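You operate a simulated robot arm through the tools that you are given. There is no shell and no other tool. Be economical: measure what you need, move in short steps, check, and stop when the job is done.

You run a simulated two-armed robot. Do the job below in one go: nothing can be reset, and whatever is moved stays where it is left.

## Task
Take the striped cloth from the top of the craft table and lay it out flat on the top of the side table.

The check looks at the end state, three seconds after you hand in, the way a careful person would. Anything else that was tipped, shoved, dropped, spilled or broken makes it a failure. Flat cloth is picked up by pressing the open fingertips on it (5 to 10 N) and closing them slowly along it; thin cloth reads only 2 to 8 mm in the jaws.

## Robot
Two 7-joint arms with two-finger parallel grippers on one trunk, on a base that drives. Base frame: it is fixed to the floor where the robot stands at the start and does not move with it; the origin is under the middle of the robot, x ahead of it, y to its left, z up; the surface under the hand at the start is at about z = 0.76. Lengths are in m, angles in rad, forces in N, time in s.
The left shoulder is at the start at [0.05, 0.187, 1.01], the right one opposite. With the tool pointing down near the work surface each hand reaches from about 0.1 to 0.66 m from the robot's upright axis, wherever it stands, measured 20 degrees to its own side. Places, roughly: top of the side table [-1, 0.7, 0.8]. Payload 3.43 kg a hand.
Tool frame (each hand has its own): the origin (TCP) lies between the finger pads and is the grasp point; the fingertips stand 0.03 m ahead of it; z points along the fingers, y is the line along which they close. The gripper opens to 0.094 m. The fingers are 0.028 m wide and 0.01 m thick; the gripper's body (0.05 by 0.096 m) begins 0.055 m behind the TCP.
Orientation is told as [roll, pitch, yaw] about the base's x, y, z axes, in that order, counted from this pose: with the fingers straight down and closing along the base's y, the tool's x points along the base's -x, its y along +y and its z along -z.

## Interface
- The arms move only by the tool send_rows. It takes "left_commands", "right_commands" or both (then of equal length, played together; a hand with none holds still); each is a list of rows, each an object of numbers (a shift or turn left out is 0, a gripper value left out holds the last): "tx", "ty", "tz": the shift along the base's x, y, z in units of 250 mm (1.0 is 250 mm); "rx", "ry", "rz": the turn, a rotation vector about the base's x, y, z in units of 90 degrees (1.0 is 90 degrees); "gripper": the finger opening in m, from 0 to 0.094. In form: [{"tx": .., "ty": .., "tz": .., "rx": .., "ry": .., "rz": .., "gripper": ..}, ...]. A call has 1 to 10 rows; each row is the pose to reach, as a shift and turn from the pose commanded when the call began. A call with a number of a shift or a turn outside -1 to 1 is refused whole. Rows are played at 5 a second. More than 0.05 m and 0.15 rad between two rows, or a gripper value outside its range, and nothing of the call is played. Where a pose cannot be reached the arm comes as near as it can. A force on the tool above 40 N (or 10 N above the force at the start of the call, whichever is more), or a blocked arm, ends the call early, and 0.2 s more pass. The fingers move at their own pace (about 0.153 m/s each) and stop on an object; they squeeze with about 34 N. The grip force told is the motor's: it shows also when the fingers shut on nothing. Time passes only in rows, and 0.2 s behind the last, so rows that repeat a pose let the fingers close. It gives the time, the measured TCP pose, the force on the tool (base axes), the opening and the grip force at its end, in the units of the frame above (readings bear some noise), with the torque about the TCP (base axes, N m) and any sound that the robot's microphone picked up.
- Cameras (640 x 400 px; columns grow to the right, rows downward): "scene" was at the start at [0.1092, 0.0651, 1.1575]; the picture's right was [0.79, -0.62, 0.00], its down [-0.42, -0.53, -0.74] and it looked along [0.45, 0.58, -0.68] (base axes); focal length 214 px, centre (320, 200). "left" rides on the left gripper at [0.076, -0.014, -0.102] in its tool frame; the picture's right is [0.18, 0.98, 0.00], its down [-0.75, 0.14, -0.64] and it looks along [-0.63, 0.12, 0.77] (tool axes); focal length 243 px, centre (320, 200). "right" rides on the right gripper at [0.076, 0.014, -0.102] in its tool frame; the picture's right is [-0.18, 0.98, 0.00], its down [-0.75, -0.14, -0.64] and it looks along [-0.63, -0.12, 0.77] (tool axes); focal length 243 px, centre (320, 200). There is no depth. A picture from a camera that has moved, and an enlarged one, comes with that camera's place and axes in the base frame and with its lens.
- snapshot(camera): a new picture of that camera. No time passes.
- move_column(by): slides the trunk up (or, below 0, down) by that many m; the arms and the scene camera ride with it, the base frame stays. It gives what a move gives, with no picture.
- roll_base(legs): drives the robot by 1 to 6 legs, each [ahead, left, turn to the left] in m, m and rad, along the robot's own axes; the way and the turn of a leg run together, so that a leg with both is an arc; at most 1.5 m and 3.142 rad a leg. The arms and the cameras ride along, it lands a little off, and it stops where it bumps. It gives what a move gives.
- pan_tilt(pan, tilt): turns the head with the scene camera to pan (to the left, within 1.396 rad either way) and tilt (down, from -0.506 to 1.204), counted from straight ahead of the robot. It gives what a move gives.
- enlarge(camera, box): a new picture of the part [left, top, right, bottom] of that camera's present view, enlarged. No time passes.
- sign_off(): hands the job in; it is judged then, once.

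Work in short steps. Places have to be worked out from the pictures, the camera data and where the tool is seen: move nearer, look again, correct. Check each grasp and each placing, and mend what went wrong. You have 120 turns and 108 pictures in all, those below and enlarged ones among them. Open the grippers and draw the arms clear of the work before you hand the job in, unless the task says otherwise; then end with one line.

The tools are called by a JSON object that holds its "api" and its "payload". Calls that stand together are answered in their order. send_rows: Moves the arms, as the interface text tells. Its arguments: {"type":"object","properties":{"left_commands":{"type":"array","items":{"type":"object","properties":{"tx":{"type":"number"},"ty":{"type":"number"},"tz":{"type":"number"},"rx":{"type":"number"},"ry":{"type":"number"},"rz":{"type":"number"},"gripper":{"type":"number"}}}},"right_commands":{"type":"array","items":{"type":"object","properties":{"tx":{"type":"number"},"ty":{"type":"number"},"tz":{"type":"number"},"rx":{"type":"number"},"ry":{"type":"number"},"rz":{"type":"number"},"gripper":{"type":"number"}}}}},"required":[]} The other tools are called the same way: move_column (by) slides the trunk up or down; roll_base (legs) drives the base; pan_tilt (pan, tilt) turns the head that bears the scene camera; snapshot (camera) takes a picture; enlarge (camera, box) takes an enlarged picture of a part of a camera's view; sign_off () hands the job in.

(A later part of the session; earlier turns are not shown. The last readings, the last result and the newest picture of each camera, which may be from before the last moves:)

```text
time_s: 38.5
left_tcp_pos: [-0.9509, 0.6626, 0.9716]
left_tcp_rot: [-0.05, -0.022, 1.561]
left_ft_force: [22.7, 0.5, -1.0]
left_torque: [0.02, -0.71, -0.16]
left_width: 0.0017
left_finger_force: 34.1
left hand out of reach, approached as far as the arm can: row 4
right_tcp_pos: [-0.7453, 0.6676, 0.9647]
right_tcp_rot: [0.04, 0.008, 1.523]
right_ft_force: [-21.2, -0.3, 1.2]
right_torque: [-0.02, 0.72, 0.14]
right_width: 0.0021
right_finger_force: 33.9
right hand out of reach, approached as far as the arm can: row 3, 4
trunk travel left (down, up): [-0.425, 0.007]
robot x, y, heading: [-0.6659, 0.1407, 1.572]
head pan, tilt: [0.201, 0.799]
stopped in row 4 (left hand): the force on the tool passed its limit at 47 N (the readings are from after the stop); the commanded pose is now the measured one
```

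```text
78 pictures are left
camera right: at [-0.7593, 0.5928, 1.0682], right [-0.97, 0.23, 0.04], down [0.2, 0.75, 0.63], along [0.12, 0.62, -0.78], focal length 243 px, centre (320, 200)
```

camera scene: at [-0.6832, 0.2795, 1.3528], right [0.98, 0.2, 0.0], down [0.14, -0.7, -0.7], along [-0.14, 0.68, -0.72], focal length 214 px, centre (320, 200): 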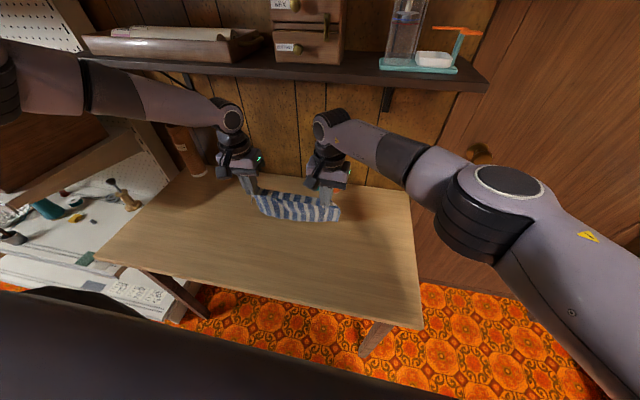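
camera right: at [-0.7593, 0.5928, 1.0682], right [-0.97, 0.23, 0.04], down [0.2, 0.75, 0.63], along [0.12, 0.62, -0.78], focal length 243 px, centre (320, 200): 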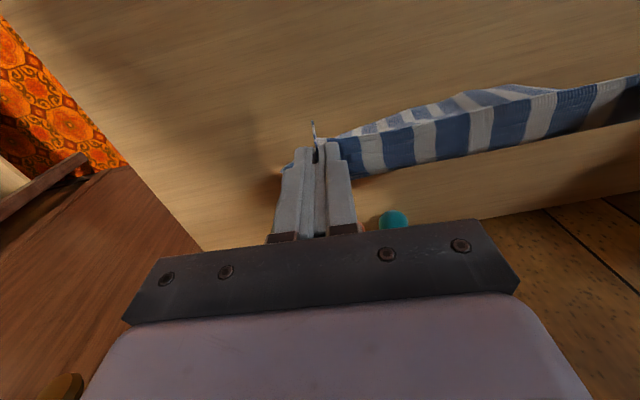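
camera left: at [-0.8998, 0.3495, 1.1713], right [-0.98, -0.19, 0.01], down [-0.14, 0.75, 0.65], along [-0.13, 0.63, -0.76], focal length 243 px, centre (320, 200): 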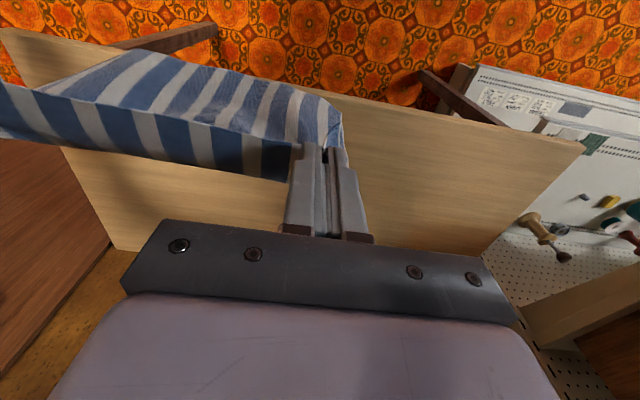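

Forward reach at this height ends at y≈0.665. Reach grows lower down, so I'll lay it the other way: touch the hem down on the robot side at y≈0.55 and push the hands away while lowering. First I move back and square the hands.

{"api": "send_rows", "payload": {"left_commands": [{"tx": -0.015, "ty": -0.06, "ry": 0.01}, {"tx": -0.03, "ty": -0.16, "tz": -0.03, "ry": 0.02}, {"tx": -0.05, "ty": -0.28, "tz": -0.06, "ry": 0.032, "rx": -0.014, "rz": 0.006}, {"tx": -0.056, "ty": -0.41, "tz": -0.086, "ry": 0.032, "rx": -0.014, "rz": 0.006}, {"tx": -0.056, "ty": -0.41, "tz": -0.086, "ry": 0.032, "rx": -0.014, "rz": 0.006}], "right_commands": [{"tx": -0.05, "ty": -0.08, "ry": -0.01, "rz": 0.01}, {"tx": -0.07, "ty": -0.18, "tz": -0.01, "ry": -0.025, "rz": 0.02}, {"tx": -0.1, "ty": -0.3, "tz": -0.04, "ry": -0.025, "rx": 0.005, "rz": 0.03}, {"tx": -0.107, "ty": -0.43, "tz": -0.06, "ry": -0.025, "rx": 0.005, "rz": 0.03}, {"tx": -0.107, "ty": -0.43, "tz": -0.06, "ry": -0.025, "rx": 0.005, "rz": 0.03}]}}

{"api": "snapshot", "payload": {"camera": "scene"}}

{"api": "snapshot", "payload": {"camera": "left"}}

```text
time_s: 39.7
left_tcp_pos: [-0.9696, 0.5606, 0.9486]
left_tcp_rot: [0.011, 0.003, 1.577]
left_ft_force: [13.6, 0.5, 0.6]
left_torque: [-0.01, -0.45, -0.07]
left_width: 0.0021
left_finger_force: 34.0
right_tcp_pos: [-0.7709, 0.5611, 0.9488]
right_tcp_rot: [-0.009, -0.004, 1.568]
right_ft_force: [-14.2, 0.4, -0.5]
right_torque: [0.01, 0.43, 0.08]
right_width: 0.002
right_finger_force: 34.3
trunk travel left (down, up): [-0.425, 0.007]
robot x, y, heading: [-0.6659, 0.1425, 1.575]
head pan, tilt: [0.201, 0.799]
```

```text
77 pictures are left
camera scene: at [-0.6832, 0.2801, 1.3527], right [0.98, 0.2, 0.0], down [0.14, -0.7, -0.7], along [-0.14, 0.68, -0.72], focal length 214 px, centre (320, 200)
```

scene: 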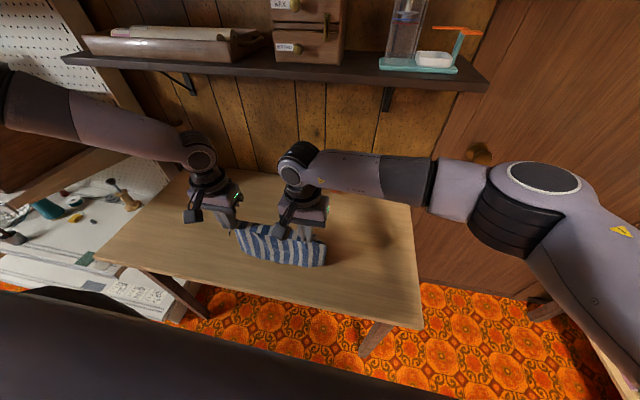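

```text
76 pictures are left
camera left: at [-0.9547, 0.4842, 1.0528], right [-0.98, -0.19, 0.01], down [-0.14, 0.76, 0.64], along [-0.13, 0.63, -0.77], focal length 243 px, centre (320, 200)
```

left: 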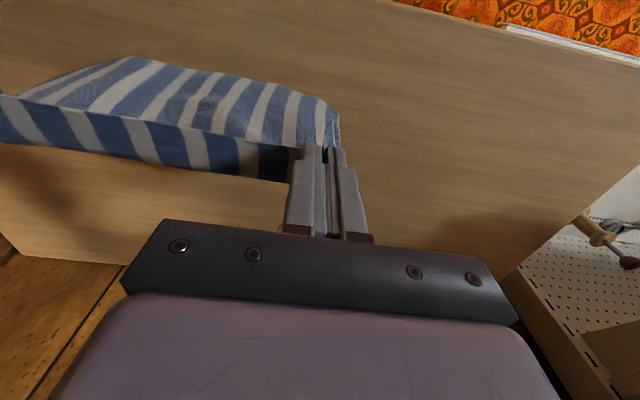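

Hands are squared. I slacken the cloth, move back to y≈0.53 and lower until the hem is on the table.

{"api": "send_rows", "payload": {"left_commands": [{"ty": -0.06, "tx": 0.004}, {"ty": -0.12, "tx": 0.008}, {"ty": -0.12, "tz": -0.06, "tx": 0.008}, {"ty": -0.12, "tz": -0.12, "tx": 0.008}], "right_commands": [{"ty": -0.06, "tx": -0.006}, {"ty": -0.12, "tx": -0.012}, {"ty": -0.12, "tz": -0.06, "tx": -0.012}, {"ty": -0.12, "tz": -0.12, "tx": -0.012}]}}

{"api": "enlarge", "payload": {"camera": "scene", "box": [160, 160, 400, 310]}}

{"api": "snapshot", "payload": {"camera": "left"}}

```text
time_s: 40.7
left_tcp_pos: [-0.9674, 0.5297, 0.9193]
left_tcp_rot: [0.012, 0.006, 1.577]
left_ft_force: [4.7, 0.3, 0.4]
left_torque: [-0.02, -0.14, 0.0]
left_width: 0.002
left_finger_force: 34.4
right_tcp_pos: [-0.7728, 0.5316, 0.9197]
right_tcp_rot: [-0.01, -0.004, 1.57]
right_ft_force: [-4.9, 0.0, -0.2]
right_torque: [0.01, 0.17, 0.0]
right_width: 0.0021
right_finger_force: 34.0
trunk travel left (down, up): [-0.425, 0.007]
robot x, y, heading: [-0.6642, 0.1432, 1.572]
head pan, tilt: [0.201, 0.799]
```

```text
2.67 times, centred on (280, 235) of scene
camera zoom: at [-0.6832, 0.2798, 1.3528], right [0.98, 0.2, 0.0], down [0.14, -0.7, -0.7], along [-0.14, 0.68, -0.72], focal length 572 px, centre (427, 107)
```

zoom: 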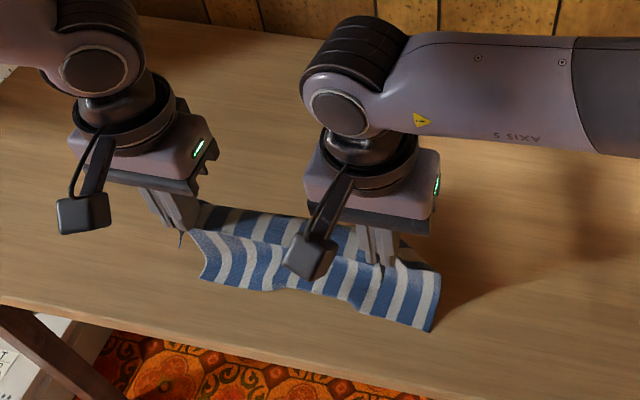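

```text
74 pictures are left
camera left: at [-0.9527, 0.4544, 1.0226], right [-0.98, -0.19, 0.01], down [-0.14, 0.76, 0.64], along [-0.13, 0.63, -0.77], focal length 243 px, centre (320, 200)
```

left: 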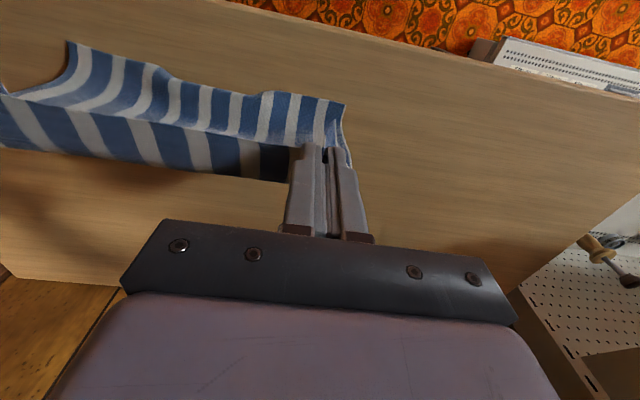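

The hem is on the table and curls toward the robot as planned. I sweep both hands forward and down in an arc to lay the rest out.

{"api": "send_rows", "payload": {"left_commands": [{"ty": 0.1, "tz": -0.02}, {"ty": 0.2, "tz": -0.05}, {"ty": 0.3, "tz": -0.09}, {"ty": 0.4, "tz": -0.14}, {"ty": 0.48, "tz": -0.21}, {"ty": 0.56, "tz": -0.29}, {"ty": 0.62, "tz": -0.37}, {"ty": 0.67, "tz": -0.44}, {"ty": 0.7, "tz": -0.48}], "right_commands": [{"ty": 0.1, "tz": -0.02}, {"ty": 0.2, "tz": -0.05}, {"ty": 0.3, "tz": -0.09}, {"ty": 0.4, "tz": -0.14}, {"ty": 0.48, "tz": -0.21}, {"ty": 0.56, "tz": -0.29}, {"ty": 0.62, "tz": -0.37}, {"ty": 0.67, "tz": -0.44}, {"ty": 0.7, "tz": -0.48}]}}

{"api": "enlarge", "payload": {"camera": "scene", "box": [160, 150, 400, 300]}}

{"api": "snapshot", "payload": {"camera": "left"}}

{"api": "snapshot", "payload": {"camera": "right"}}

```text
time_s: 41.7
left_tcp_pos: [-0.9576, 0.6133, 0.9055]
left_tcp_rot: [-0.025, -0.013, 1.561]
left_ft_force: [22.6, 2.5, -1.3]
left_torque: [0.11, -0.73, -0.13]
left_width: 0.0022
left_finger_force: 33.6
left hand out of reach, approached as far as the arm can: row 3, 4
right_tcp_pos: [-0.7549, 0.6385, 0.8871]
right_tcp_rot: [0.024, 0.002, 1.52]
right_ft_force: [-23.9, -1.8, 1.8]
right_torque: [-0.1, 0.79, 0.15]
right_width: 0.0019
right_finger_force: 33.9
right hand out of reach, approached as far as the arm can: row 4
trunk travel left (down, up): [-0.425, 0.007]
robot x, y, heading: [-0.6662, 0.1447, 1.569]
head pan, tilt: [0.201, 0.799]
stopped in row 4 (left hand): the force on the tool passed its limit at 47 N (the readings are from after the stop); the commanded pose is now the measured one
```

```text
2.67 times, centred on (280, 225) of scene
camera zoom: at [-0.6826, 0.2797, 1.3528], right [0.98, 0.2, 0.0], down [0.14, -0.7, -0.7], along [-0.14, 0.68, -0.72], focal length 572 px, centre (427, 133)
```

zoom: 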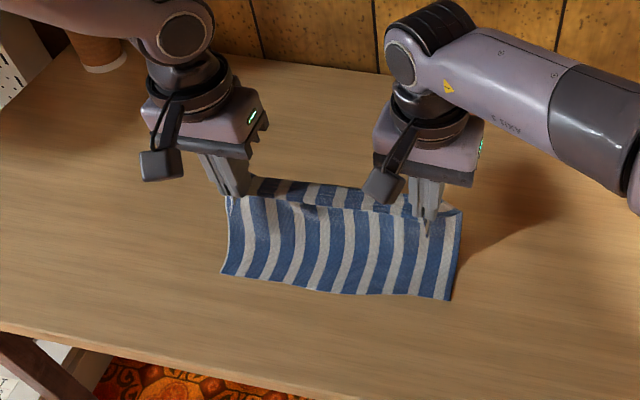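

```text
72 pictures are left
camera left: at [-0.9464, 0.5362, 1.0085], right [-0.98, -0.18, -0.03], down [-0.15, 0.75, 0.65], along [-0.09, 0.64, -0.76], focal length 243 px, centre (320, 200)
```

left: 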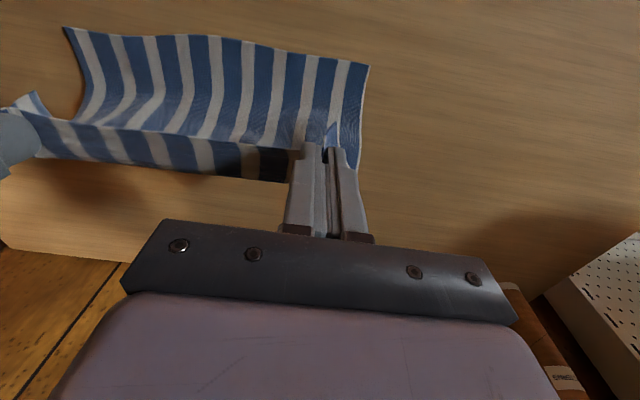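

```text
71 pictures are left
camera right: at [-0.7704, 0.562, 0.9906], right [-0.97, 0.23, 0.02], down [0.19, 0.75, 0.64], along [0.13, 0.62, -0.77], focal length 243 px, centre (320, 200)
```

right: 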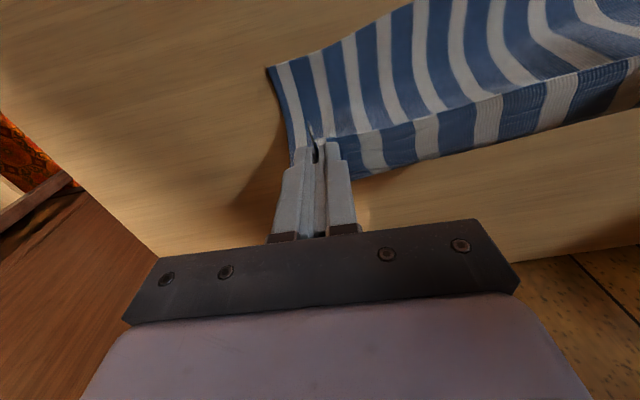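

The arms again reach a limit, since the high trunk costs them forward reach. The cloth is laying well with its hem at y≈0.53. I even out the hands and lower the trunk, which also brings the hands down.

{"api": "send_rows", "payload": {"left_commands": [{"tx": -0.005, "ty": -0.01}, {"tx": -0.01, "ty": -0.02, "ry": 0.016, "rz": 0.006}, {"tx": -0.01, "ty": -0.02, "ry": 0.016, "rz": 0.006}], "right_commands": [{"tx": -0.03, "ty": -0.06, "tz": 0.03, "rz": 0.015}, {"tx": -0.055, "ty": -0.12, "tz": 0.06, "ry": -0.016, "rz": 0.032}, {"tx": -0.055, "ty": -0.12, "tz": 0.06, "ry": -0.016, "rz": 0.032}]}}

{"api": "move_column", "payload": {"by": -0.06}}

```text
time_s: 42.5
left_tcp_pos: [-0.9647, 0.6077, 0.9036]
left_tcp_rot: [0.01, -0.01, 1.575]
left_ft_force: [9.9, -0.5, -0.7]
left_torque: [-0.04, -0.28, -0.06]
left_width: 0.0023
left_finger_force: 34.2
right_tcp_pos: [-0.7691, 0.6075, 0.9024]
right_tcp_rot: [-0.014, -0.002, 1.574]
right_ft_force: [-9.2, 0.0, -0.2]
right_torque: [-0.04, 0.29, 0.02]
right_width: 0.0019
right_finger_force: 34.2
trunk travel left (down, up): [-0.425, 0.007]
robot x, y, heading: [-0.6675, 0.1421, 1.573]
head pan, tilt: [0.201, 0.799]
```

```text
time_s: 43.5
left_tcp_pos: [-0.9639, 0.6082, 0.8447]
left_tcp_rot: [0.011, -0.009, 1.576]
left_ft_force: [8.8, -0.2, 0.0]
left_torque: [0.01, -0.27, -0.09]
left_width: 0.0021
left_finger_force: 34.1
right_tcp_pos: [-0.7692, 0.6075, 0.8426]
right_tcp_rot: [-0.014, -0.002, 1.575]
right_ft_force: [-9.1, 0.0, -0.4]
right_torque: [0.04, 0.29, 0.03]
right_width: 0.0019
right_finger_force: 34.3
trunk travel left (down, up): [-0.365, 0.067]
robot x, y, heading: [-0.6651, 0.143, 1.574]
head pan, tilt: [0.201, 0.799]
```

Now I trade arm height for trunk height: arms up 6 cm, trunk down 10 cm, so the arms sit as they did at the craft table.

{"api": "send_rows", "payload": {"left_commands": [{"tz": 0.08}, {"tz": 0.16}, {"tz": 0.24}], "right_commands": [{"tz": 0.08, "tx": -0.006}, {"tz": 0.16, "tx": -0.006}, {"tz": 0.245, "tx": -0.006}]}}

{"api": "move_column", "payload": {"by": -0.1}}

{"api": "send_rows", "payload": {"left_commands": [{"ty": 0.06}, {"ty": 0.12}, {"ty": 0.18}], "right_commands": [{"ty": 0.06}, {"ty": 0.12}, {"ty": 0.18}]}}

{"api": "snapshot", "payload": {"camera": "scene"}}

```text
time_s: 44.3
left_tcp_pos: [-0.9653, 0.6078, 0.904]
left_tcp_rot: [0.01, -0.01, 1.576]
left_ft_force: [7.0, -0.7, -0.8]
left_torque: [-0.01, -0.24, -0.09]
left_width: 0.0018
left_finger_force: 34.0
right_tcp_pos: [-0.7687, 0.6061, 0.9046]
right_tcp_rot: [-0.011, -0.002, 1.575]
right_ft_force: [-8.5, -0.1, 0.7]
right_torque: [0.02, 0.24, 0.04]
right_width: 0.0021
right_finger_force: 33.8
trunk travel left (down, up): [-0.365, 0.067]
robot x, y, heading: [-0.6676, 0.1454, 1.577]
head pan, tilt: [0.201, 0.799]
```

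```text
time_s: 45.6
left_tcp_pos: [-0.9646, 0.607, 0.8044]
left_tcp_rot: [0.011, -0.007, 1.577]
left_ft_force: [8.0, -0.7, -0.1]
left_torque: [0.01, -0.21, -0.07]
left_width: 0.0021
left_finger_force: 33.2
right_tcp_pos: [-0.7694, 0.6065, 0.8046]
right_tcp_rot: [-0.013, -0.003, 1.574]
right_ft_force: [-8.2, -0.6, -0.4]
right_torque: [0.0, 0.23, 0.02]
right_width: 0.0019
right_finger_force: 34.1
trunk travel left (down, up): [-0.265, 0.167]
robot x, y, heading: [-0.6602, 0.1421, 1.57]
head pan, tilt: [0.201, 0.799]
```

```text
time_s: 46.4
left_tcp_pos: [-0.9521, 0.6519, 0.8071]
left_tcp_rot: [-0.015, -0.015, 1.563]
left_ft_force: [19.2, 0.9, -1.6]
left_torque: [-0.01, -0.61, -0.14]
left_width: 0.0021
left_finger_force: 33.6
right_tcp_pos: [-0.7498, 0.6576, 0.798]
right_tcp_rot: [0.01, 0.005, 1.532]
right_ft_force: [-19.7, -0.3, 0.8]
right_torque: [-0.02, 0.65, 0.1]
right_width: 0.002
right_finger_force: 34.0
right hand out of reach, approached as far as the arm can: row 3
trunk travel left (down, up): [-0.265, 0.167]
robot x, y, heading: [-0.6657, 0.1436, 1.571]
head pan, tilt: [0.201, 0.799]
stopped in row 3 (left hand): the force on the tool passed its limit at 41 N (the readings are from after the stop); the commanded pose is now the measured one
```

```text
70 pictures are left
camera scene: at [-0.683, 0.2796, 1.1928], right [0.98, 0.2, 0.0], down [0.14, -0.7, -0.7], along [-0.14, 0.68, -0.72], focal length 214 px, centre (320, 200)
```

scene: 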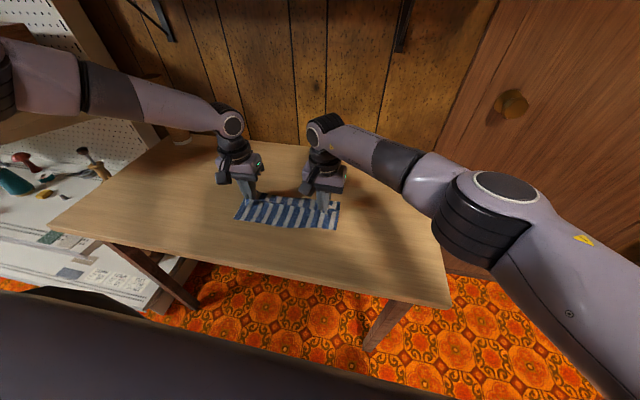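

The forward limit is about 0.51 m ahead of the robot, and legs of the table stand near x −0.52. I relax the cloth, lift it again with the trunk, and shift the base 12 cm left and 6 cm forward, clear of the leg.

{"api": "send_rows", "payload": {"left_commands": [{"tx": -0.015, "ty": -0.08, "tz": 0}, {"tx": -0.05, "ty": -0.2, "tz": 0.0, "ry": 0.01, "rz": 0.006}, {"tx": -0.05, "ty": -0.32, "tz": 0, "ry": 0.01, "rz": 0.006}], "right_commands": [{"tx": -0.04, "ty": -0.1, "tz": 0.01, "rz": 0.015}, {"tx": -0.085, "ty": -0.22, "tz": 0.03, "ry": -0.01, "rz": 0.026}, {"tx": -0.085, "ty": -0.34, "tz": 0.03, "ry": -0.01, "rz": 0.026}]}}

{"api": "move_column", "payload": {"by": 0.165}}

{"api": "snapshot", "payload": {"camera": "scene"}}

```text
time_s: 47.2
left_tcp_pos: [-0.9687, 0.5722, 0.8051]
left_tcp_rot: [0.009, -0.014, 1.577]
left_ft_force: [13.0, 0.0, 0.6]
left_torque: [0.0, -0.42, -0.08]
left_width: 0.0021
left_finger_force: 33.8
right_tcp_pos: [-0.7717, 0.5722, 0.8067]
right_tcp_rot: [-0.016, 0.001, 1.573]
right_ft_force: [-12.6, 0.5, -0.4]
right_torque: [-0.02, 0.41, 0.04]
right_width: 0.0017
right_finger_force: 34.1
trunk travel left (down, up): [-0.265, 0.167]
robot x, y, heading: [-0.6666, 0.1436, 1.571]
head pan, tilt: [0.201, 0.799]
```

```text
time_s: 49.1
left_tcp_pos: [-0.9693, 0.5717, 0.9704]
left_tcp_rot: [0.01, -0.012, 1.577]
left_ft_force: [11.8, -0.1, -0.2]
left_torque: [0.0, -0.4, -0.08]
left_width: 0.0024
left_finger_force: 33.8
right_tcp_pos: [-0.7702, 0.5709, 0.9714]
right_tcp_rot: [-0.016, 0.004, 1.575]
right_ft_force: [-13.0, -0.2, 0.6]
right_torque: [0.03, 0.39, 0.03]
right_width: 0.002
right_finger_force: 34.1
trunk travel left (down, up): [-0.43, 0.002]
robot x, y, heading: [-0.6679, 0.1422, 1.57]
head pan, tilt: [0.201, 0.799]
```

```text
69 pictures are left
camera scene: at [-0.6832, 0.2799, 1.3577], right [0.98, 0.2, 0.0], down [0.14, -0.7, -0.7], along [-0.14, 0.68, -0.72], focal length 214 px, centre (320, 200)
```

scene: 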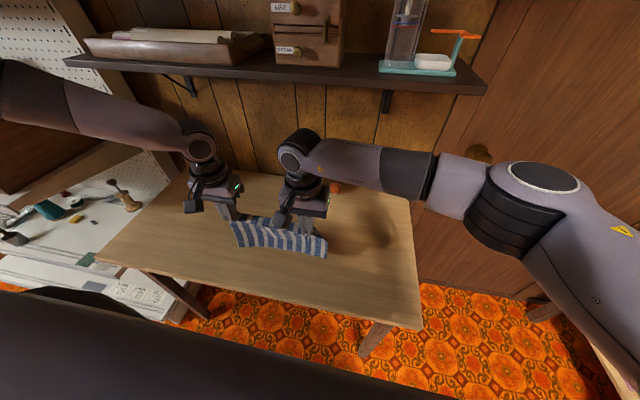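

Before moving left I check the clearance of the left elbow against the shelving.

{"api": "pan_tilt", "payload": {"pan": 1.1, "tilt": 0.5}}

{"api": "snapshot", "payload": {"camera": "scene"}}

```text
time_s: 50.3
left_tcp_pos: [-0.9684, 0.5713, 0.9702]
left_tcp_rot: [0.009, -0.013, 1.578]
left_ft_force: [12.9, -0.5, -0.4]
left_torque: [-0.03, -0.4, -0.11]
left_width: 0.0018
left_finger_force: 33.9
right_tcp_pos: [-0.7698, 0.5711, 0.9706]
right_tcp_rot: [-0.015, 0.004, 1.575]
right_ft_force: [-12.0, -0.5, 0.0]
right_torque: [0.01, 0.41, 0.04]
right_width: 0.0019
right_finger_force: 33.8
trunk travel left (down, up): [-0.43, 0.002]
robot x, y, heading: [-0.6627, 0.1415, 1.57]
head pan, tilt: [1.1, 0.499]
```

```text
68 pictures are left
camera scene: at [-0.7481, 0.2421, 1.3837], right [0.45, 0.89, 0.0], down [0.43, -0.22, -0.88], along [-0.78, 0.4, -0.48], focal length 214 px, centre (320, 200)
```

scene: 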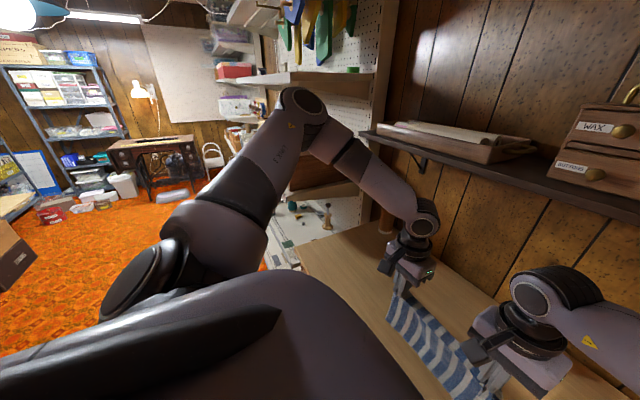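

The elbow is high and clear of the shelves for a small shift. I roll 6 cm left and 4 cm forward, and turn the head back to the work.

{"api": "roll_base", "payload": {"legs": [[0, 0.06, 0], [0.04, 0, 0]]}}

{"api": "pan_tilt", "payload": {"pan": 0.2, "tilt": 0.8}}

{"api": "send_rows", "payload": {"left_commands": [{"ty": -0.1}, {"ty": -0.2}, {"ty": -0.28}, {"ty": -0.28, "tz": -0.1}, {"ty": -0.28, "tz": -0.2}], "right_commands": [{"ty": -0.1, "tx": -0.01}, {"ty": -0.2, "tx": -0.016}, {"ty": -0.28, "tx": -0.016}, {"ty": -0.28, "tz": -0.1, "tx": -0.016}, {"ty": -0.28, "tz": -0.2, "tx": -0.016}]}}

{"api": "snapshot", "payload": {"camera": "scene"}}

```text
time_s: 52.0
left_tcp_pos: [-1.0279, 0.6129, 0.9699]
left_tcp_rot: [0.01, -0.01, 1.575]
left_ft_force: [12.4, -0.2, -0.6]
left_torque: [-0.05, -0.39, -0.11]
left_width: 0.002
left_finger_force: 33.9
right_tcp_pos: [-0.8311, 0.612, 0.9708]
right_tcp_rot: [-0.015, 0.005, 1.575]
right_ft_force: [-13.5, 0.6, -0.7]
right_torque: [0.02, 0.4, 0.04]
right_width: 0.0022
right_finger_force: 34.2
trunk travel left (down, up): [-0.43, 0.002]
robot x, y, heading: [-0.725, 0.1815, 1.572]
head pan, tilt: [1.1, 0.499]
```

```text
time_s: 53.2
left_tcp_pos: [-1.0285, 0.6119, 0.9708]
left_tcp_rot: [0.008, -0.013, 1.575]
left_ft_force: [10.7, -0.3, 1.0]
left_torque: [0.0, -0.32, -0.1]
left_width: 0.0023
left_finger_force: 33.9
right_tcp_pos: [-0.832, 0.6105, 0.9725]
right_tcp_rot: [-0.015, 0.002, 1.573]
right_ft_force: [-10.5, 0.3, 0.5]
right_torque: [0.01, 0.33, 0.04]
right_width: 0.002
right_finger_force: 34.6
trunk travel left (down, up): [-0.43, 0.002]
robot x, y, heading: [-0.7259, 0.179, 1.57]
head pan, tilt: [0.201, 0.799]
```

```text
time_s: 54.4
left_tcp_pos: [-1.0296, 0.5411, 0.9212]
left_tcp_rot: [0.009, -0.012, 1.576]
left_ft_force: [4.3, 1.1, -0.1]
left_torque: [0.01, -0.14, 0.02]
left_width: 0.0021
left_finger_force: 34.0
right_tcp_pos: [-0.835, 0.5405, 0.9212]
right_tcp_rot: [-0.015, 0.004, 1.573]
right_ft_force: [-4.2, 0.1, -0.5]
right_torque: [-0.02, 0.17, 0.01]
right_width: 0.0021
right_finger_force: 34.5
trunk travel left (down, up): [-0.43, 0.002]
robot x, y, heading: [-0.7281, 0.1833, 1.569]
head pan, tilt: [0.201, 0.799]
```

```text
67 pictures are left
camera scene: at [-0.7429, 0.3199, 1.3578], right [0.98, 0.2, 0.0], down [0.14, -0.7, -0.7], along [-0.14, 0.68, -0.72], focal length 214 px, centre (320, 200)
```

scene: 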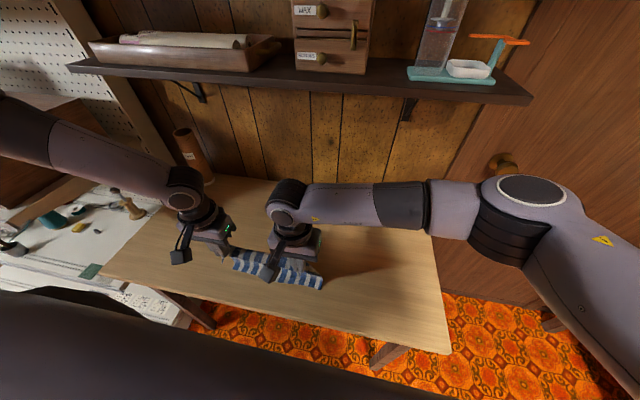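

The hem is down again near y≈0.54. I move the hands forward to y≈0.63, slightly lower, then drop the trunk 11 cm.

{"api": "send_rows", "payload": {"left_commands": [{"ty": 0.1, "tz": -0.01}, {"ty": 0.2, "tz": -0.03}, {"ty": 0.3, "tz": -0.06}, {"ty": 0.34, "tz": -0.08}, {"ty": 0.34, "tz": -0.08}], "right_commands": [{"ty": 0.1, "tz": -0.01}, {"ty": 0.2, "tz": -0.03}, {"ty": 0.3, "tz": -0.06}, {"ty": 0.34, "tz": -0.08}, {"ty": 0.34, "tz": -0.08}]}}

{"api": "move_column", "payload": {"by": -0.1}}

{"api": "snapshot", "payload": {"camera": "scene"}}

```text
time_s: 55.6
left_tcp_pos: [-1.0277, 0.6287, 0.8999]
left_tcp_rot: [0.01, -0.013, 1.576]
left_ft_force: [2.8, -1.0, -0.4]
left_torque: [-0.03, -0.09, -0.04]
left_width: 0.0021
left_finger_force: 34.3
right_tcp_pos: [-0.8355, 0.6248, 0.8999]
right_tcp_rot: [-0.015, 0.004, 1.575]
right_ft_force: [-3.0, -0.3, 0.5]
right_torque: [0.02, 0.09, -0.01]
right_width: 0.0019
right_finger_force: 33.8
trunk travel left (down, up): [-0.43, 0.002]
robot x, y, heading: [-0.7256, 0.182, 1.574]
head pan, tilt: [0.201, 0.799]
```

```text
time_s: 56.9
left_tcp_pos: [-1.0288, 0.6278, 0.7997]
left_tcp_rot: [0.008, -0.014, 1.577]
left_ft_force: [2.8, 0.7, 0.2]
left_torque: [-0.01, -0.08, -0.01]
left_width: 0.002
left_finger_force: 33.5
right_tcp_pos: [-0.8351, 0.6257, 0.8015]
right_tcp_rot: [-0.016, 0.005, 1.576]
right_ft_force: [-3.1, -0.4, 0.1]
right_torque: [0.0, 0.12, 0.03]
right_width: 0.0023
right_finger_force: 34.0
trunk travel left (down, up): [-0.33, 0.102]
robot x, y, heading: [-0.7245, 0.1845, 1.569]
head pan, tilt: [0.201, 0.799]
```

```text
66 pictures are left
camera scene: at [-0.7427, 0.3196, 1.2578], right [0.98, 0.2, 0.0], down [0.14, -0.7, -0.7], along [-0.14, 0.68, -0.72], focal length 214 px, centre (320, 200)
```

scene: 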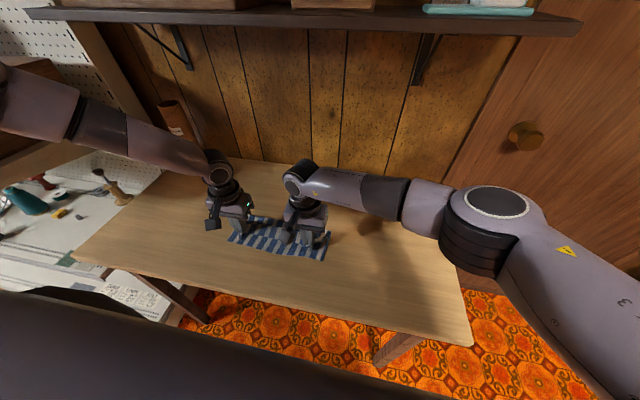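

Low tension and well placed. Next I go forward 5 cm while raising the arms, and lower the trunk to match.

{"api": "send_rows", "payload": {"left_commands": [{"tz": 0.08}, {"tz": 0.16, "ty": 0.06}, {"tz": 0.2, "ty": 0.14}, {"tz": 0.2, "ty": 0.2}], "right_commands": [{"tz": 0.08}, {"tz": 0.16, "ty": 0.06}, {"tz": 0.2, "ty": 0.14}, {"tz": 0.2, "ty": 0.2}]}}

{"api": "move_column", "payload": {"by": -0.055}}

{"api": "snapshot", "payload": {"camera": "scene"}}

```text
time_s: 57.9
left_tcp_pos: [-1.0225, 0.6786, 0.8511]
left_tcp_rot: [-0.001, -0.015, 1.571]
left_ft_force: [32.6, 0.7, -0.3]
left_torque: [0.01, -1.01, -0.23]
left_width: 0.0022
left_finger_force: 34.0
right_tcp_pos: [-0.818, 0.6833, 0.8504]
right_tcp_rot: [-0.007, 0.003, 1.531]
right_ft_force: [-32.6, -1.1, 0.8]
right_torque: [-0.01, 0.99, 0.11]
right_width: 0.0021
right_finger_force: 33.9
right hand out of reach, approached as far as the arm can: row 4
trunk travel left (down, up): [-0.33, 0.102]
robot x, y, heading: [-0.7283, 0.1817, 1.575]
head pan, tilt: [0.201, 0.799]
```

```text
time_s: 58.9
left_tcp_pos: [-1.023, 0.6786, 0.7958]
left_tcp_rot: [-0.003, -0.017, 1.575]
left_ft_force: [36.0, 0.0, -1.0]
left_torque: [-0.01, -1.05, -0.25]
left_width: 0.0022
left_finger_force: 34.5
right_tcp_pos: [-0.8185, 0.6843, 0.7947]
right_tcp_rot: [-0.008, 0.001, 1.53]
right_ft_force: [-34.2, -0.6, 0.7]
right_torque: [-0.04, 1.11, 0.18]
right_width: 0.0022
right_finger_force: 34.1
trunk travel left (down, up): [-0.275, 0.157]
robot x, y, heading: [-0.7257, 0.1811, 1.57]
head pan, tilt: [0.201, 0.799]
```

```text
65 pictures are left
camera scene: at [-0.7427, 0.3195, 1.2028], right [0.98, 0.2, 0.0], down [0.14, -0.7, -0.7], along [-0.14, 0.68, -0.72], focal length 214 px, centre (320, 200)
```

scene: 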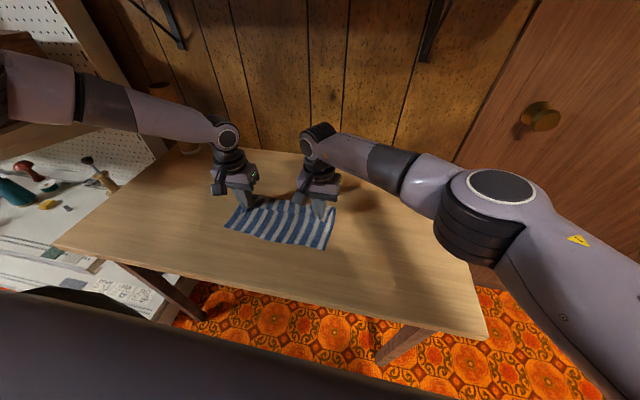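

The cloth is almost fully laid with hands at y≈0.68. I slacken the sideways pull, square the right hand, and lower gently toward the table.

{"api": "send_rows", "payload": {"left_commands": [{"tx": 0.0, "tz": 0}, {"tx": 0.0, "tz": 0}, {"tx": 0.0, "tz": -0.02}, {"tx": 0.0, "tz": -0.04}], "right_commands": [{"tx": -0.02, "ty": -0.015, "rz": 0.01}, {"tx": -0.035, "ty": -0.02, "rz": 0.02}, {"tx": -0.04, "ty": -0.02, "rz": 0.025, "tz": -0.02}, {"tx": -0.04, "ty": -0.02, "rz": 0.025, "tz": -0.04}]}}

{"api": "snapshot", "payload": {"camera": "left"}}

{"api": "snapshot", "payload": {"camera": "right"}}

{"api": "enlarge", "payload": {"camera": "scene", "box": [180, 140, 380, 265]}}

```text
time_s: 59.9
left_tcp_pos: [-1.0234, 0.6771, 0.7858]
left_tcp_rot: [-0.001, -0.017, 1.574]
left_ft_force: [31.0, 1.1, 0.2]
left_torque: [0.0, -0.95, -0.23]
left_width: 0.0024
left_finger_force: 34.1
right_tcp_pos: [-0.82, 0.6808, 0.7901]
right_tcp_rot: [-0.013, 0.0, 1.564]
right_ft_force: [-31.3, 0.7, -0.6]
right_torque: [0.03, 0.97, 0.13]
right_width: 0.002
right_finger_force: 34.5
right hand out of reach, approached as far as the arm can: row 2, 3, 4
trunk travel left (down, up): [-0.275, 0.157]
robot x, y, heading: [-0.7214, 0.1834, 1.57]
head pan, tilt: [0.201, 0.799]
```

```text
64 pictures are left
camera left: at [-1.0097, 0.6013, 0.8888], right [-0.98, -0.19, -0.01], down [-0.15, 0.74, 0.65], along [-0.12, 0.64, -0.76], focal length 243 px, centre (320, 200)
```

left: 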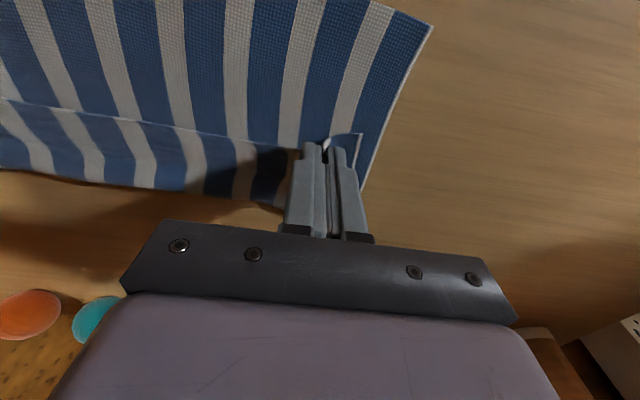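

```text
63 pictures are left
camera right: at [-0.8348, 0.6036, 0.8925], right [-0.98, 0.19, -0.01], down [0.14, 0.75, 0.64], along [0.13, 0.63, -0.77], focal length 243 px, centre (320, 200)
```

right: 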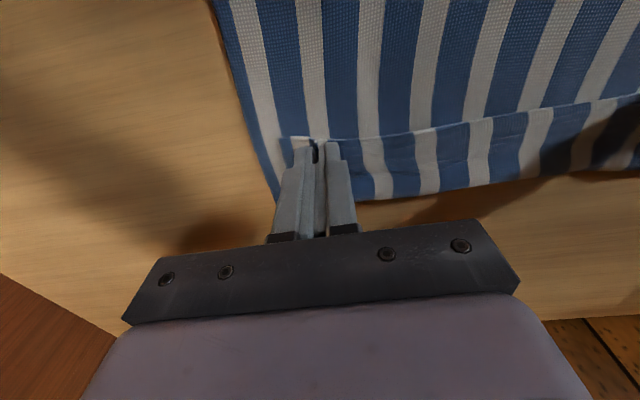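

```text
3.20 times, centred on (280, 202) of scene
camera zoom: at [-0.7428, 0.3198, 1.2027], right [0.98, 0.2, 0.0], down [0.14, -0.7, -0.7], along [-0.14, 0.68, -0.72], focal length 686 px, centre (448, 192)
```

zoom: 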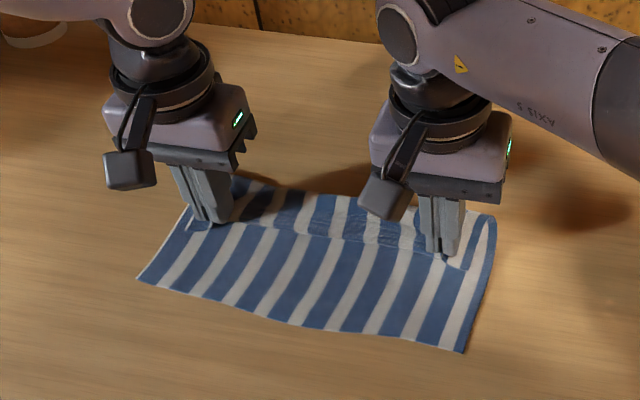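

I see the problem: the pinched edge points at the robot, so laying it this way leaves a 4 cm fold along the far side. Since the base is now closer, I go back to the natural way: hem far, hands drawing back. First I draw back, relax and lift with the trunk.

{"api": "send_rows", "payload": {"left_commands": [{"ty": -0.08, "tz": 0.03}, {"ty": -0.18, "tz": 0.06}, {"ty": -0.28, "tz": 0.08}], "right_commands": [{"tx": -0.015, "ty": -0.09, "tz": 0.02}, {"tx": -0.03, "ty": -0.19, "tz": 0.05}, {"tx": -0.035, "ty": -0.29, "tz": 0.07}]}}

{"api": "move_column", "payload": {"by": 0.155}}

{"api": "send_rows", "payload": {"left_commands": [{"tz": 0.06}, {"tz": 0.12}, {"tz": 0.16}], "right_commands": [{"tz": 0.06, "tx": -0.005}, {"tz": 0.12, "tx": -0.008}, {"tz": 0.16, "tx": -0.01}]}}

{"api": "snapshot", "payload": {"camera": "scene"}}

```text
time_s: 60.7
left_tcp_pos: [-1.0296, 0.6078, 0.8055]
left_tcp_rot: [0.011, -0.013, 1.579]
left_ft_force: [-0.3, -0.9, 0.3]
left_torque: [-0.01, 0.01, 0.01]
left_width: 0.0021
left_finger_force: 34.2
right_tcp_pos: [-0.8486, 0.5898, 0.8106]
right_tcp_rot: [-0.016, 0.002, 1.613]
right_ft_force: [-0.2, -1.0, -0.1]
right_torque: [-0.02, 0.01, -0.04]
right_width: 0.0021
right_finger_force: 33.8
trunk travel left (down, up): [-0.275, 0.157]
robot x, y, heading: [-0.7257, 0.181, 1.573]
head pan, tilt: [0.201, 0.799]
```

```text
time_s: 62.5
left_tcp_pos: [-1.0286, 0.6094, 0.9594]
left_tcp_rot: [0.009, -0.011, 1.575]
left_ft_force: [-0.4, 1.3, 0.1]
left_torque: [-0.01, 0.01, -0.07]
left_width: 0.0019
left_finger_force: 34.1
right_tcp_pos: [-0.8497, 0.5908, 0.965]
right_tcp_rot: [-0.015, 0.003, 1.613]
right_ft_force: [0.7, 0.3, -0.1]
right_torque: [-0.01, 0.04, -0.06]
right_width: 0.0022
right_finger_force: 34.6
trunk travel left (down, up): [-0.43, 0.002]
robot x, y, heading: [-0.7275, 0.1814, 1.567]
head pan, tilt: [0.201, 0.799]
```

```text
time_s: 63.3
left_tcp_pos: [-1.0268, 0.6074, 1.0001]
left_tcp_rot: [0.008, -0.013, 1.576]
left_ft_force: [0.0, -1.0, 0.1]
left_torque: [0.0, 0.01, -0.01]
left_width: 0.0022
left_finger_force: 34.0
right_tcp_pos: [-0.8511, 0.5897, 1.0059]
right_tcp_rot: [-0.016, 0.003, 1.614]
right_ft_force: [-0.3, 0.6, -0.2]
right_torque: [0.0, 0.02, -0.06]
right_width: 0.0021
right_finger_force: 34.0
trunk travel left (down, up): [-0.43, 0.002]
robot x, y, heading: [-0.7254, 0.1855, 1.572]
head pan, tilt: [0.201, 0.799]
```

```text
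61 pictures are left
camera scene: at [-0.7428, 0.3196, 1.3578], right [0.98, 0.2, 0.0], down [0.14, -0.7, -0.7], along [-0.14, 0.68, -0.72], focal length 214 px, centre (320, 200)
```

scene: 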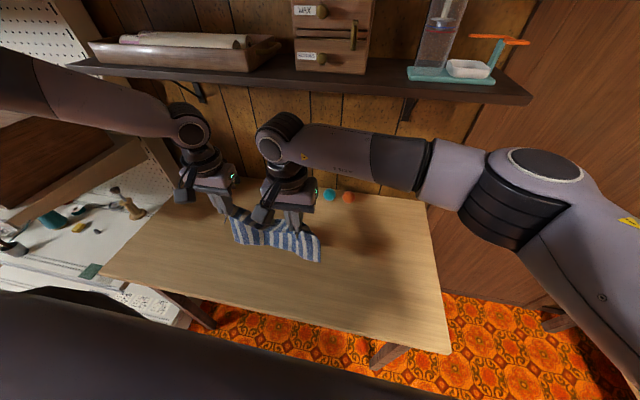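

The hands are slack but uneven. I square up the right hand and carry both forward to y≈0.67 at this height.

{"api": "send_rows", "payload": {"left_commands": [{}, {"ty": 0.04}, {"ty": 0.12}, {"ty": 0.2}, {"ty": 0.26}, {"ty": 0.26}], "right_commands": [{"tx": 0.03, "ty": 0.04, "tz": -0.01, "rz": -0.015}, {"tx": 0.064, "ty": 0.11, "tz": -0.02, "rz": -0.027}, {"tx": 0.064, "ty": 0.19, "tz": -0.02, "rz": -0.027}, {"tx": 0.064, "ty": 0.27, "tz": -0.02, "rz": -0.027}, {"tx": 0.064, "ty": 0.33, "tz": -0.02, "rz": -0.027}, {"tx": 0.064, "ty": 0.33, "tz": -0.02, "rz": -0.027}]}}

{"api": "snapshot", "payload": {"camera": "scene"}}

{"api": "snapshot", "payload": {"camera": "left"}}

```text
time_s: 64.7
left_tcp_pos: [-1.025, 0.6746, 0.9999]
left_tcp_rot: [0.003, -0.016, 1.572]
left_ft_force: [27.1, 0.9, 0.3]
left_torque: [0.06, -0.87, -0.14]
left_width: 0.0023
left_finger_force: 34.0
right_tcp_pos: [-0.8238, 0.6839, 1.0021]
right_tcp_rot: [-0.006, 0.002, 1.543]
right_ft_force: [-27.5, -1.2, 0.0]
right_torque: [-0.04, 0.84, 0.13]
right_width: 0.0021
right_finger_force: 33.4
trunk travel left (down, up): [-0.43, 0.002]
robot x, y, heading: [-0.7256, 0.1793, 1.568]
head pan, tilt: [0.201, 0.799]
```

```text
60 pictures are left
camera scene: at [-0.7432, 0.3194, 1.3578], right [0.98, 0.2, 0.0], down [0.14, -0.7, -0.7], along [-0.14, 0.68, -0.72], focal length 214 px, centre (320, 200)
```

scene: 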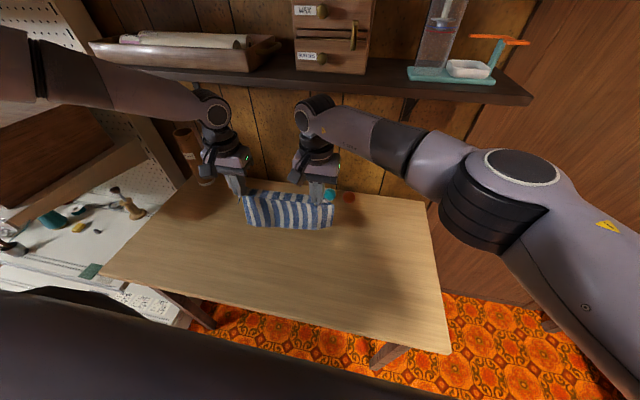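

```text
59 pictures are left
camera left: at [-1.0111, 0.5961, 1.1033], right [-0.98, -0.19, 0.0], down [-0.14, 0.74, 0.65], along [-0.12, 0.64, -0.76], focal length 243 px, centre (320, 200)
```

left: 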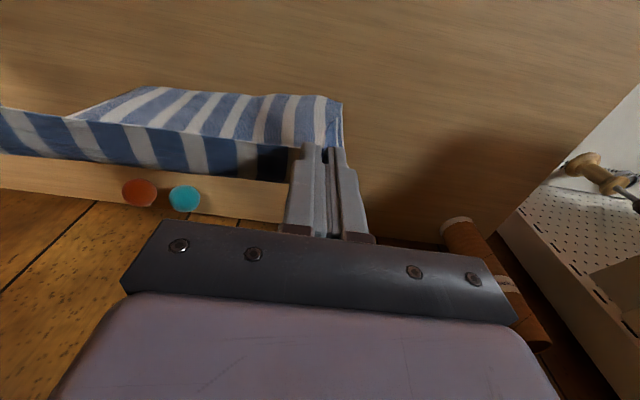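

Reached y≈0.68. I slacken the pull and lower the trunk so the hem just meets the table.

{"api": "send_rows", "payload": {"left_commands": [{"tx": 0.004}, {"tx": 0.008, "ty": -0.01}, {"tx": 0.008, "ty": -0.01}], "right_commands": [{"tx": -0.015, "ty": -0.02, "rz": 0.01}, {"tx": -0.03, "ty": -0.04, "rz": 0.018}, {"tx": -0.03, "ty": -0.045, "rz": 0.018}]}}

{"api": "move_column", "payload": {"by": -0.055}}

{"api": "snapshot", "payload": {"camera": "left"}}

{"api": "enlarge", "payload": {"camera": "scene", "box": [160, 130, 400, 280]}}

```text
time_s: 65.5
left_tcp_pos: [-1.0266, 0.6707, 0.9993]
left_tcp_rot: [0.011, -0.012, 1.576]
left_ft_force: [12.5, 0.3, 0.4]
left_torque: [-0.02, -0.42, -0.07]
left_width: 0.0022
left_finger_force: 33.7
right_tcp_pos: [-0.83, 0.6729, 1.0018]
right_tcp_rot: [-0.017, 0.0, 1.569]
right_ft_force: [-12.0, -0.6, -0.8]
right_torque: [0.01, 0.41, 0.04]
right_width: 0.002
right_finger_force: 34.1
trunk travel left (down, up): [-0.43, 0.002]
robot x, y, heading: [-0.7266, 0.181, 1.575]
head pan, tilt: [0.201, 0.799]
```

```text
time_s: 66.4
left_tcp_pos: [-1.0257, 0.6707, 0.9444]
left_tcp_rot: [0.01, -0.012, 1.576]
left_ft_force: [10.3, 0.0, 0.0]
left_torque: [-0.01, -0.31, -0.06]
left_width: 0.002
left_finger_force: 34.0
right_tcp_pos: [-0.83, 0.6727, 0.9467]
right_tcp_rot: [-0.015, 0.003, 1.568]
right_ft_force: [-10.7, -0.4, -0.3]
right_torque: [0.01, 0.33, 0.03]
right_width: 0.002
right_finger_force: 33.7
trunk travel left (down, up): [-0.375, 0.057]
robot x, y, heading: [-0.7251, 0.1828, 1.57]
head pan, tilt: [0.201, 0.799]
```

```text
58 pictures are left
camera left: at [-1.0107, 0.5936, 1.0477], right [-0.98, -0.19, 0.01], down [-0.14, 0.74, 0.65], along [-0.13, 0.64, -0.76], focal length 243 px, centre (320, 200)
```

left: 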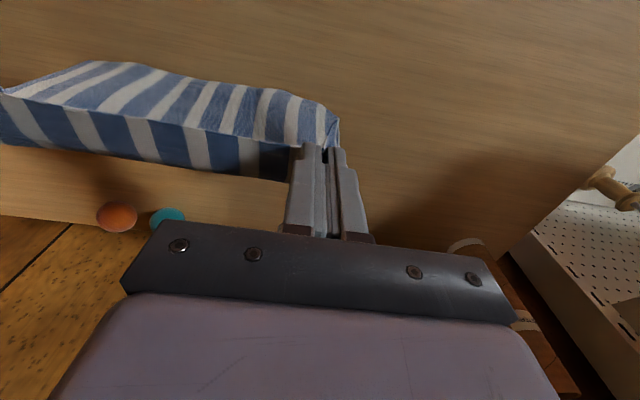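

```text
2.67 times, centred on (280, 205) of scene
camera zoom: at [-0.7427, 0.3195, 1.3028], right [0.98, 0.2, 0.0], down [0.14, -0.7, -0.7], along [-0.14, 0.68, -0.72], focal length 572 px, centre (427, 187)
```

zoom: 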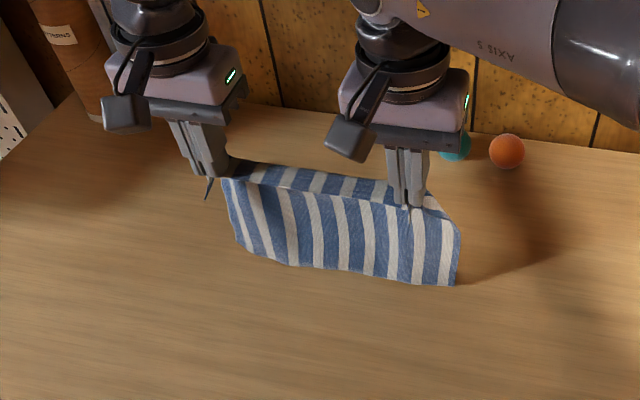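

The hem is at the table near y≈0.69, hanging from the far side of the fingers as it should. I draw back and down in a slow arc, the first half now.

{"api": "send_rows", "payload": {"left_commands": [{"ty": -0.04, "tz": -0.02}, {"ty": -0.08, "tz": -0.035}, {"ty": -0.14, "tz": -0.053}, {"ty": -0.2, "tz": -0.075}, {"ty": -0.26, "tz": -0.1}, {"ty": -0.32, "tz": -0.132}], "right_commands": [{"ty": -0.04, "tz": -0.02, "tx": -0.006}, {"ty": -0.09, "tz": -0.04, "tx": -0.01}, {"ty": -0.15, "tz": -0.06, "tx": -0.01}, {"ty": -0.21, "tz": -0.083, "tx": -0.01}, {"ty": -0.27, "tz": -0.11, "tx": -0.01}, {"ty": -0.33, "tz": -0.14, "tx": -0.01}]}}

{"api": "snapshot", "payload": {"camera": "left"}}

{"api": "enlarge", "payload": {"camera": "scene", "box": [160, 130, 400, 280]}}

```text
time_s: 67.8
left_tcp_pos: [-1.0264, 0.59, 0.9118]
left_tcp_rot: [0.009, -0.012, 1.577]
left_ft_force: [-0.1, 0.0, -0.3]
left_torque: [-0.02, 0.0, 0.03]
left_width: 0.0023
left_finger_force: 33.5
right_tcp_pos: [-0.8458, 0.578, 0.9108]
right_tcp_rot: [-0.015, 0.004, 1.6]
right_ft_force: [-0.5, 0.5, -0.6]
right_torque: [0.0, -0.03, -0.02]
right_width: 0.0022
right_finger_force: 33.8
trunk travel left (down, up): [-0.375, 0.057]
robot x, y, heading: [-0.7232, 0.1847, 1.57]
head pan, tilt: [0.201, 0.799]
```

```text
56 pictures are left
camera left: at [-1.0111, 0.5136, 1.0144], right [-0.98, -0.19, 0.01], down [-0.14, 0.74, 0.65], along [-0.13, 0.64, -0.76], focal length 243 px, centre (320, 200)
```

left: 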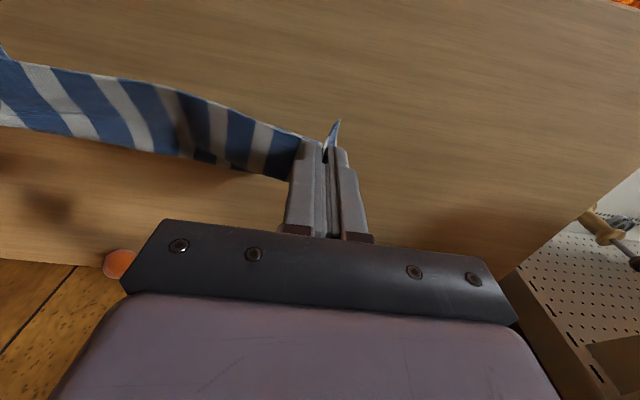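

```text
2.67 times, centred on (280, 205) of scene
camera zoom: at [-0.7428, 0.3196, 1.3028], right [0.98, 0.2, 0.0], down [0.14, -0.7, -0.7], along [-0.14, 0.68, -0.72], focal length 572 px, centre (427, 187)
```

zoom: 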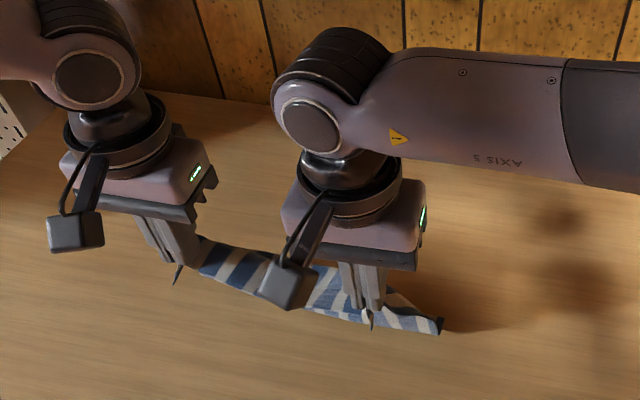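

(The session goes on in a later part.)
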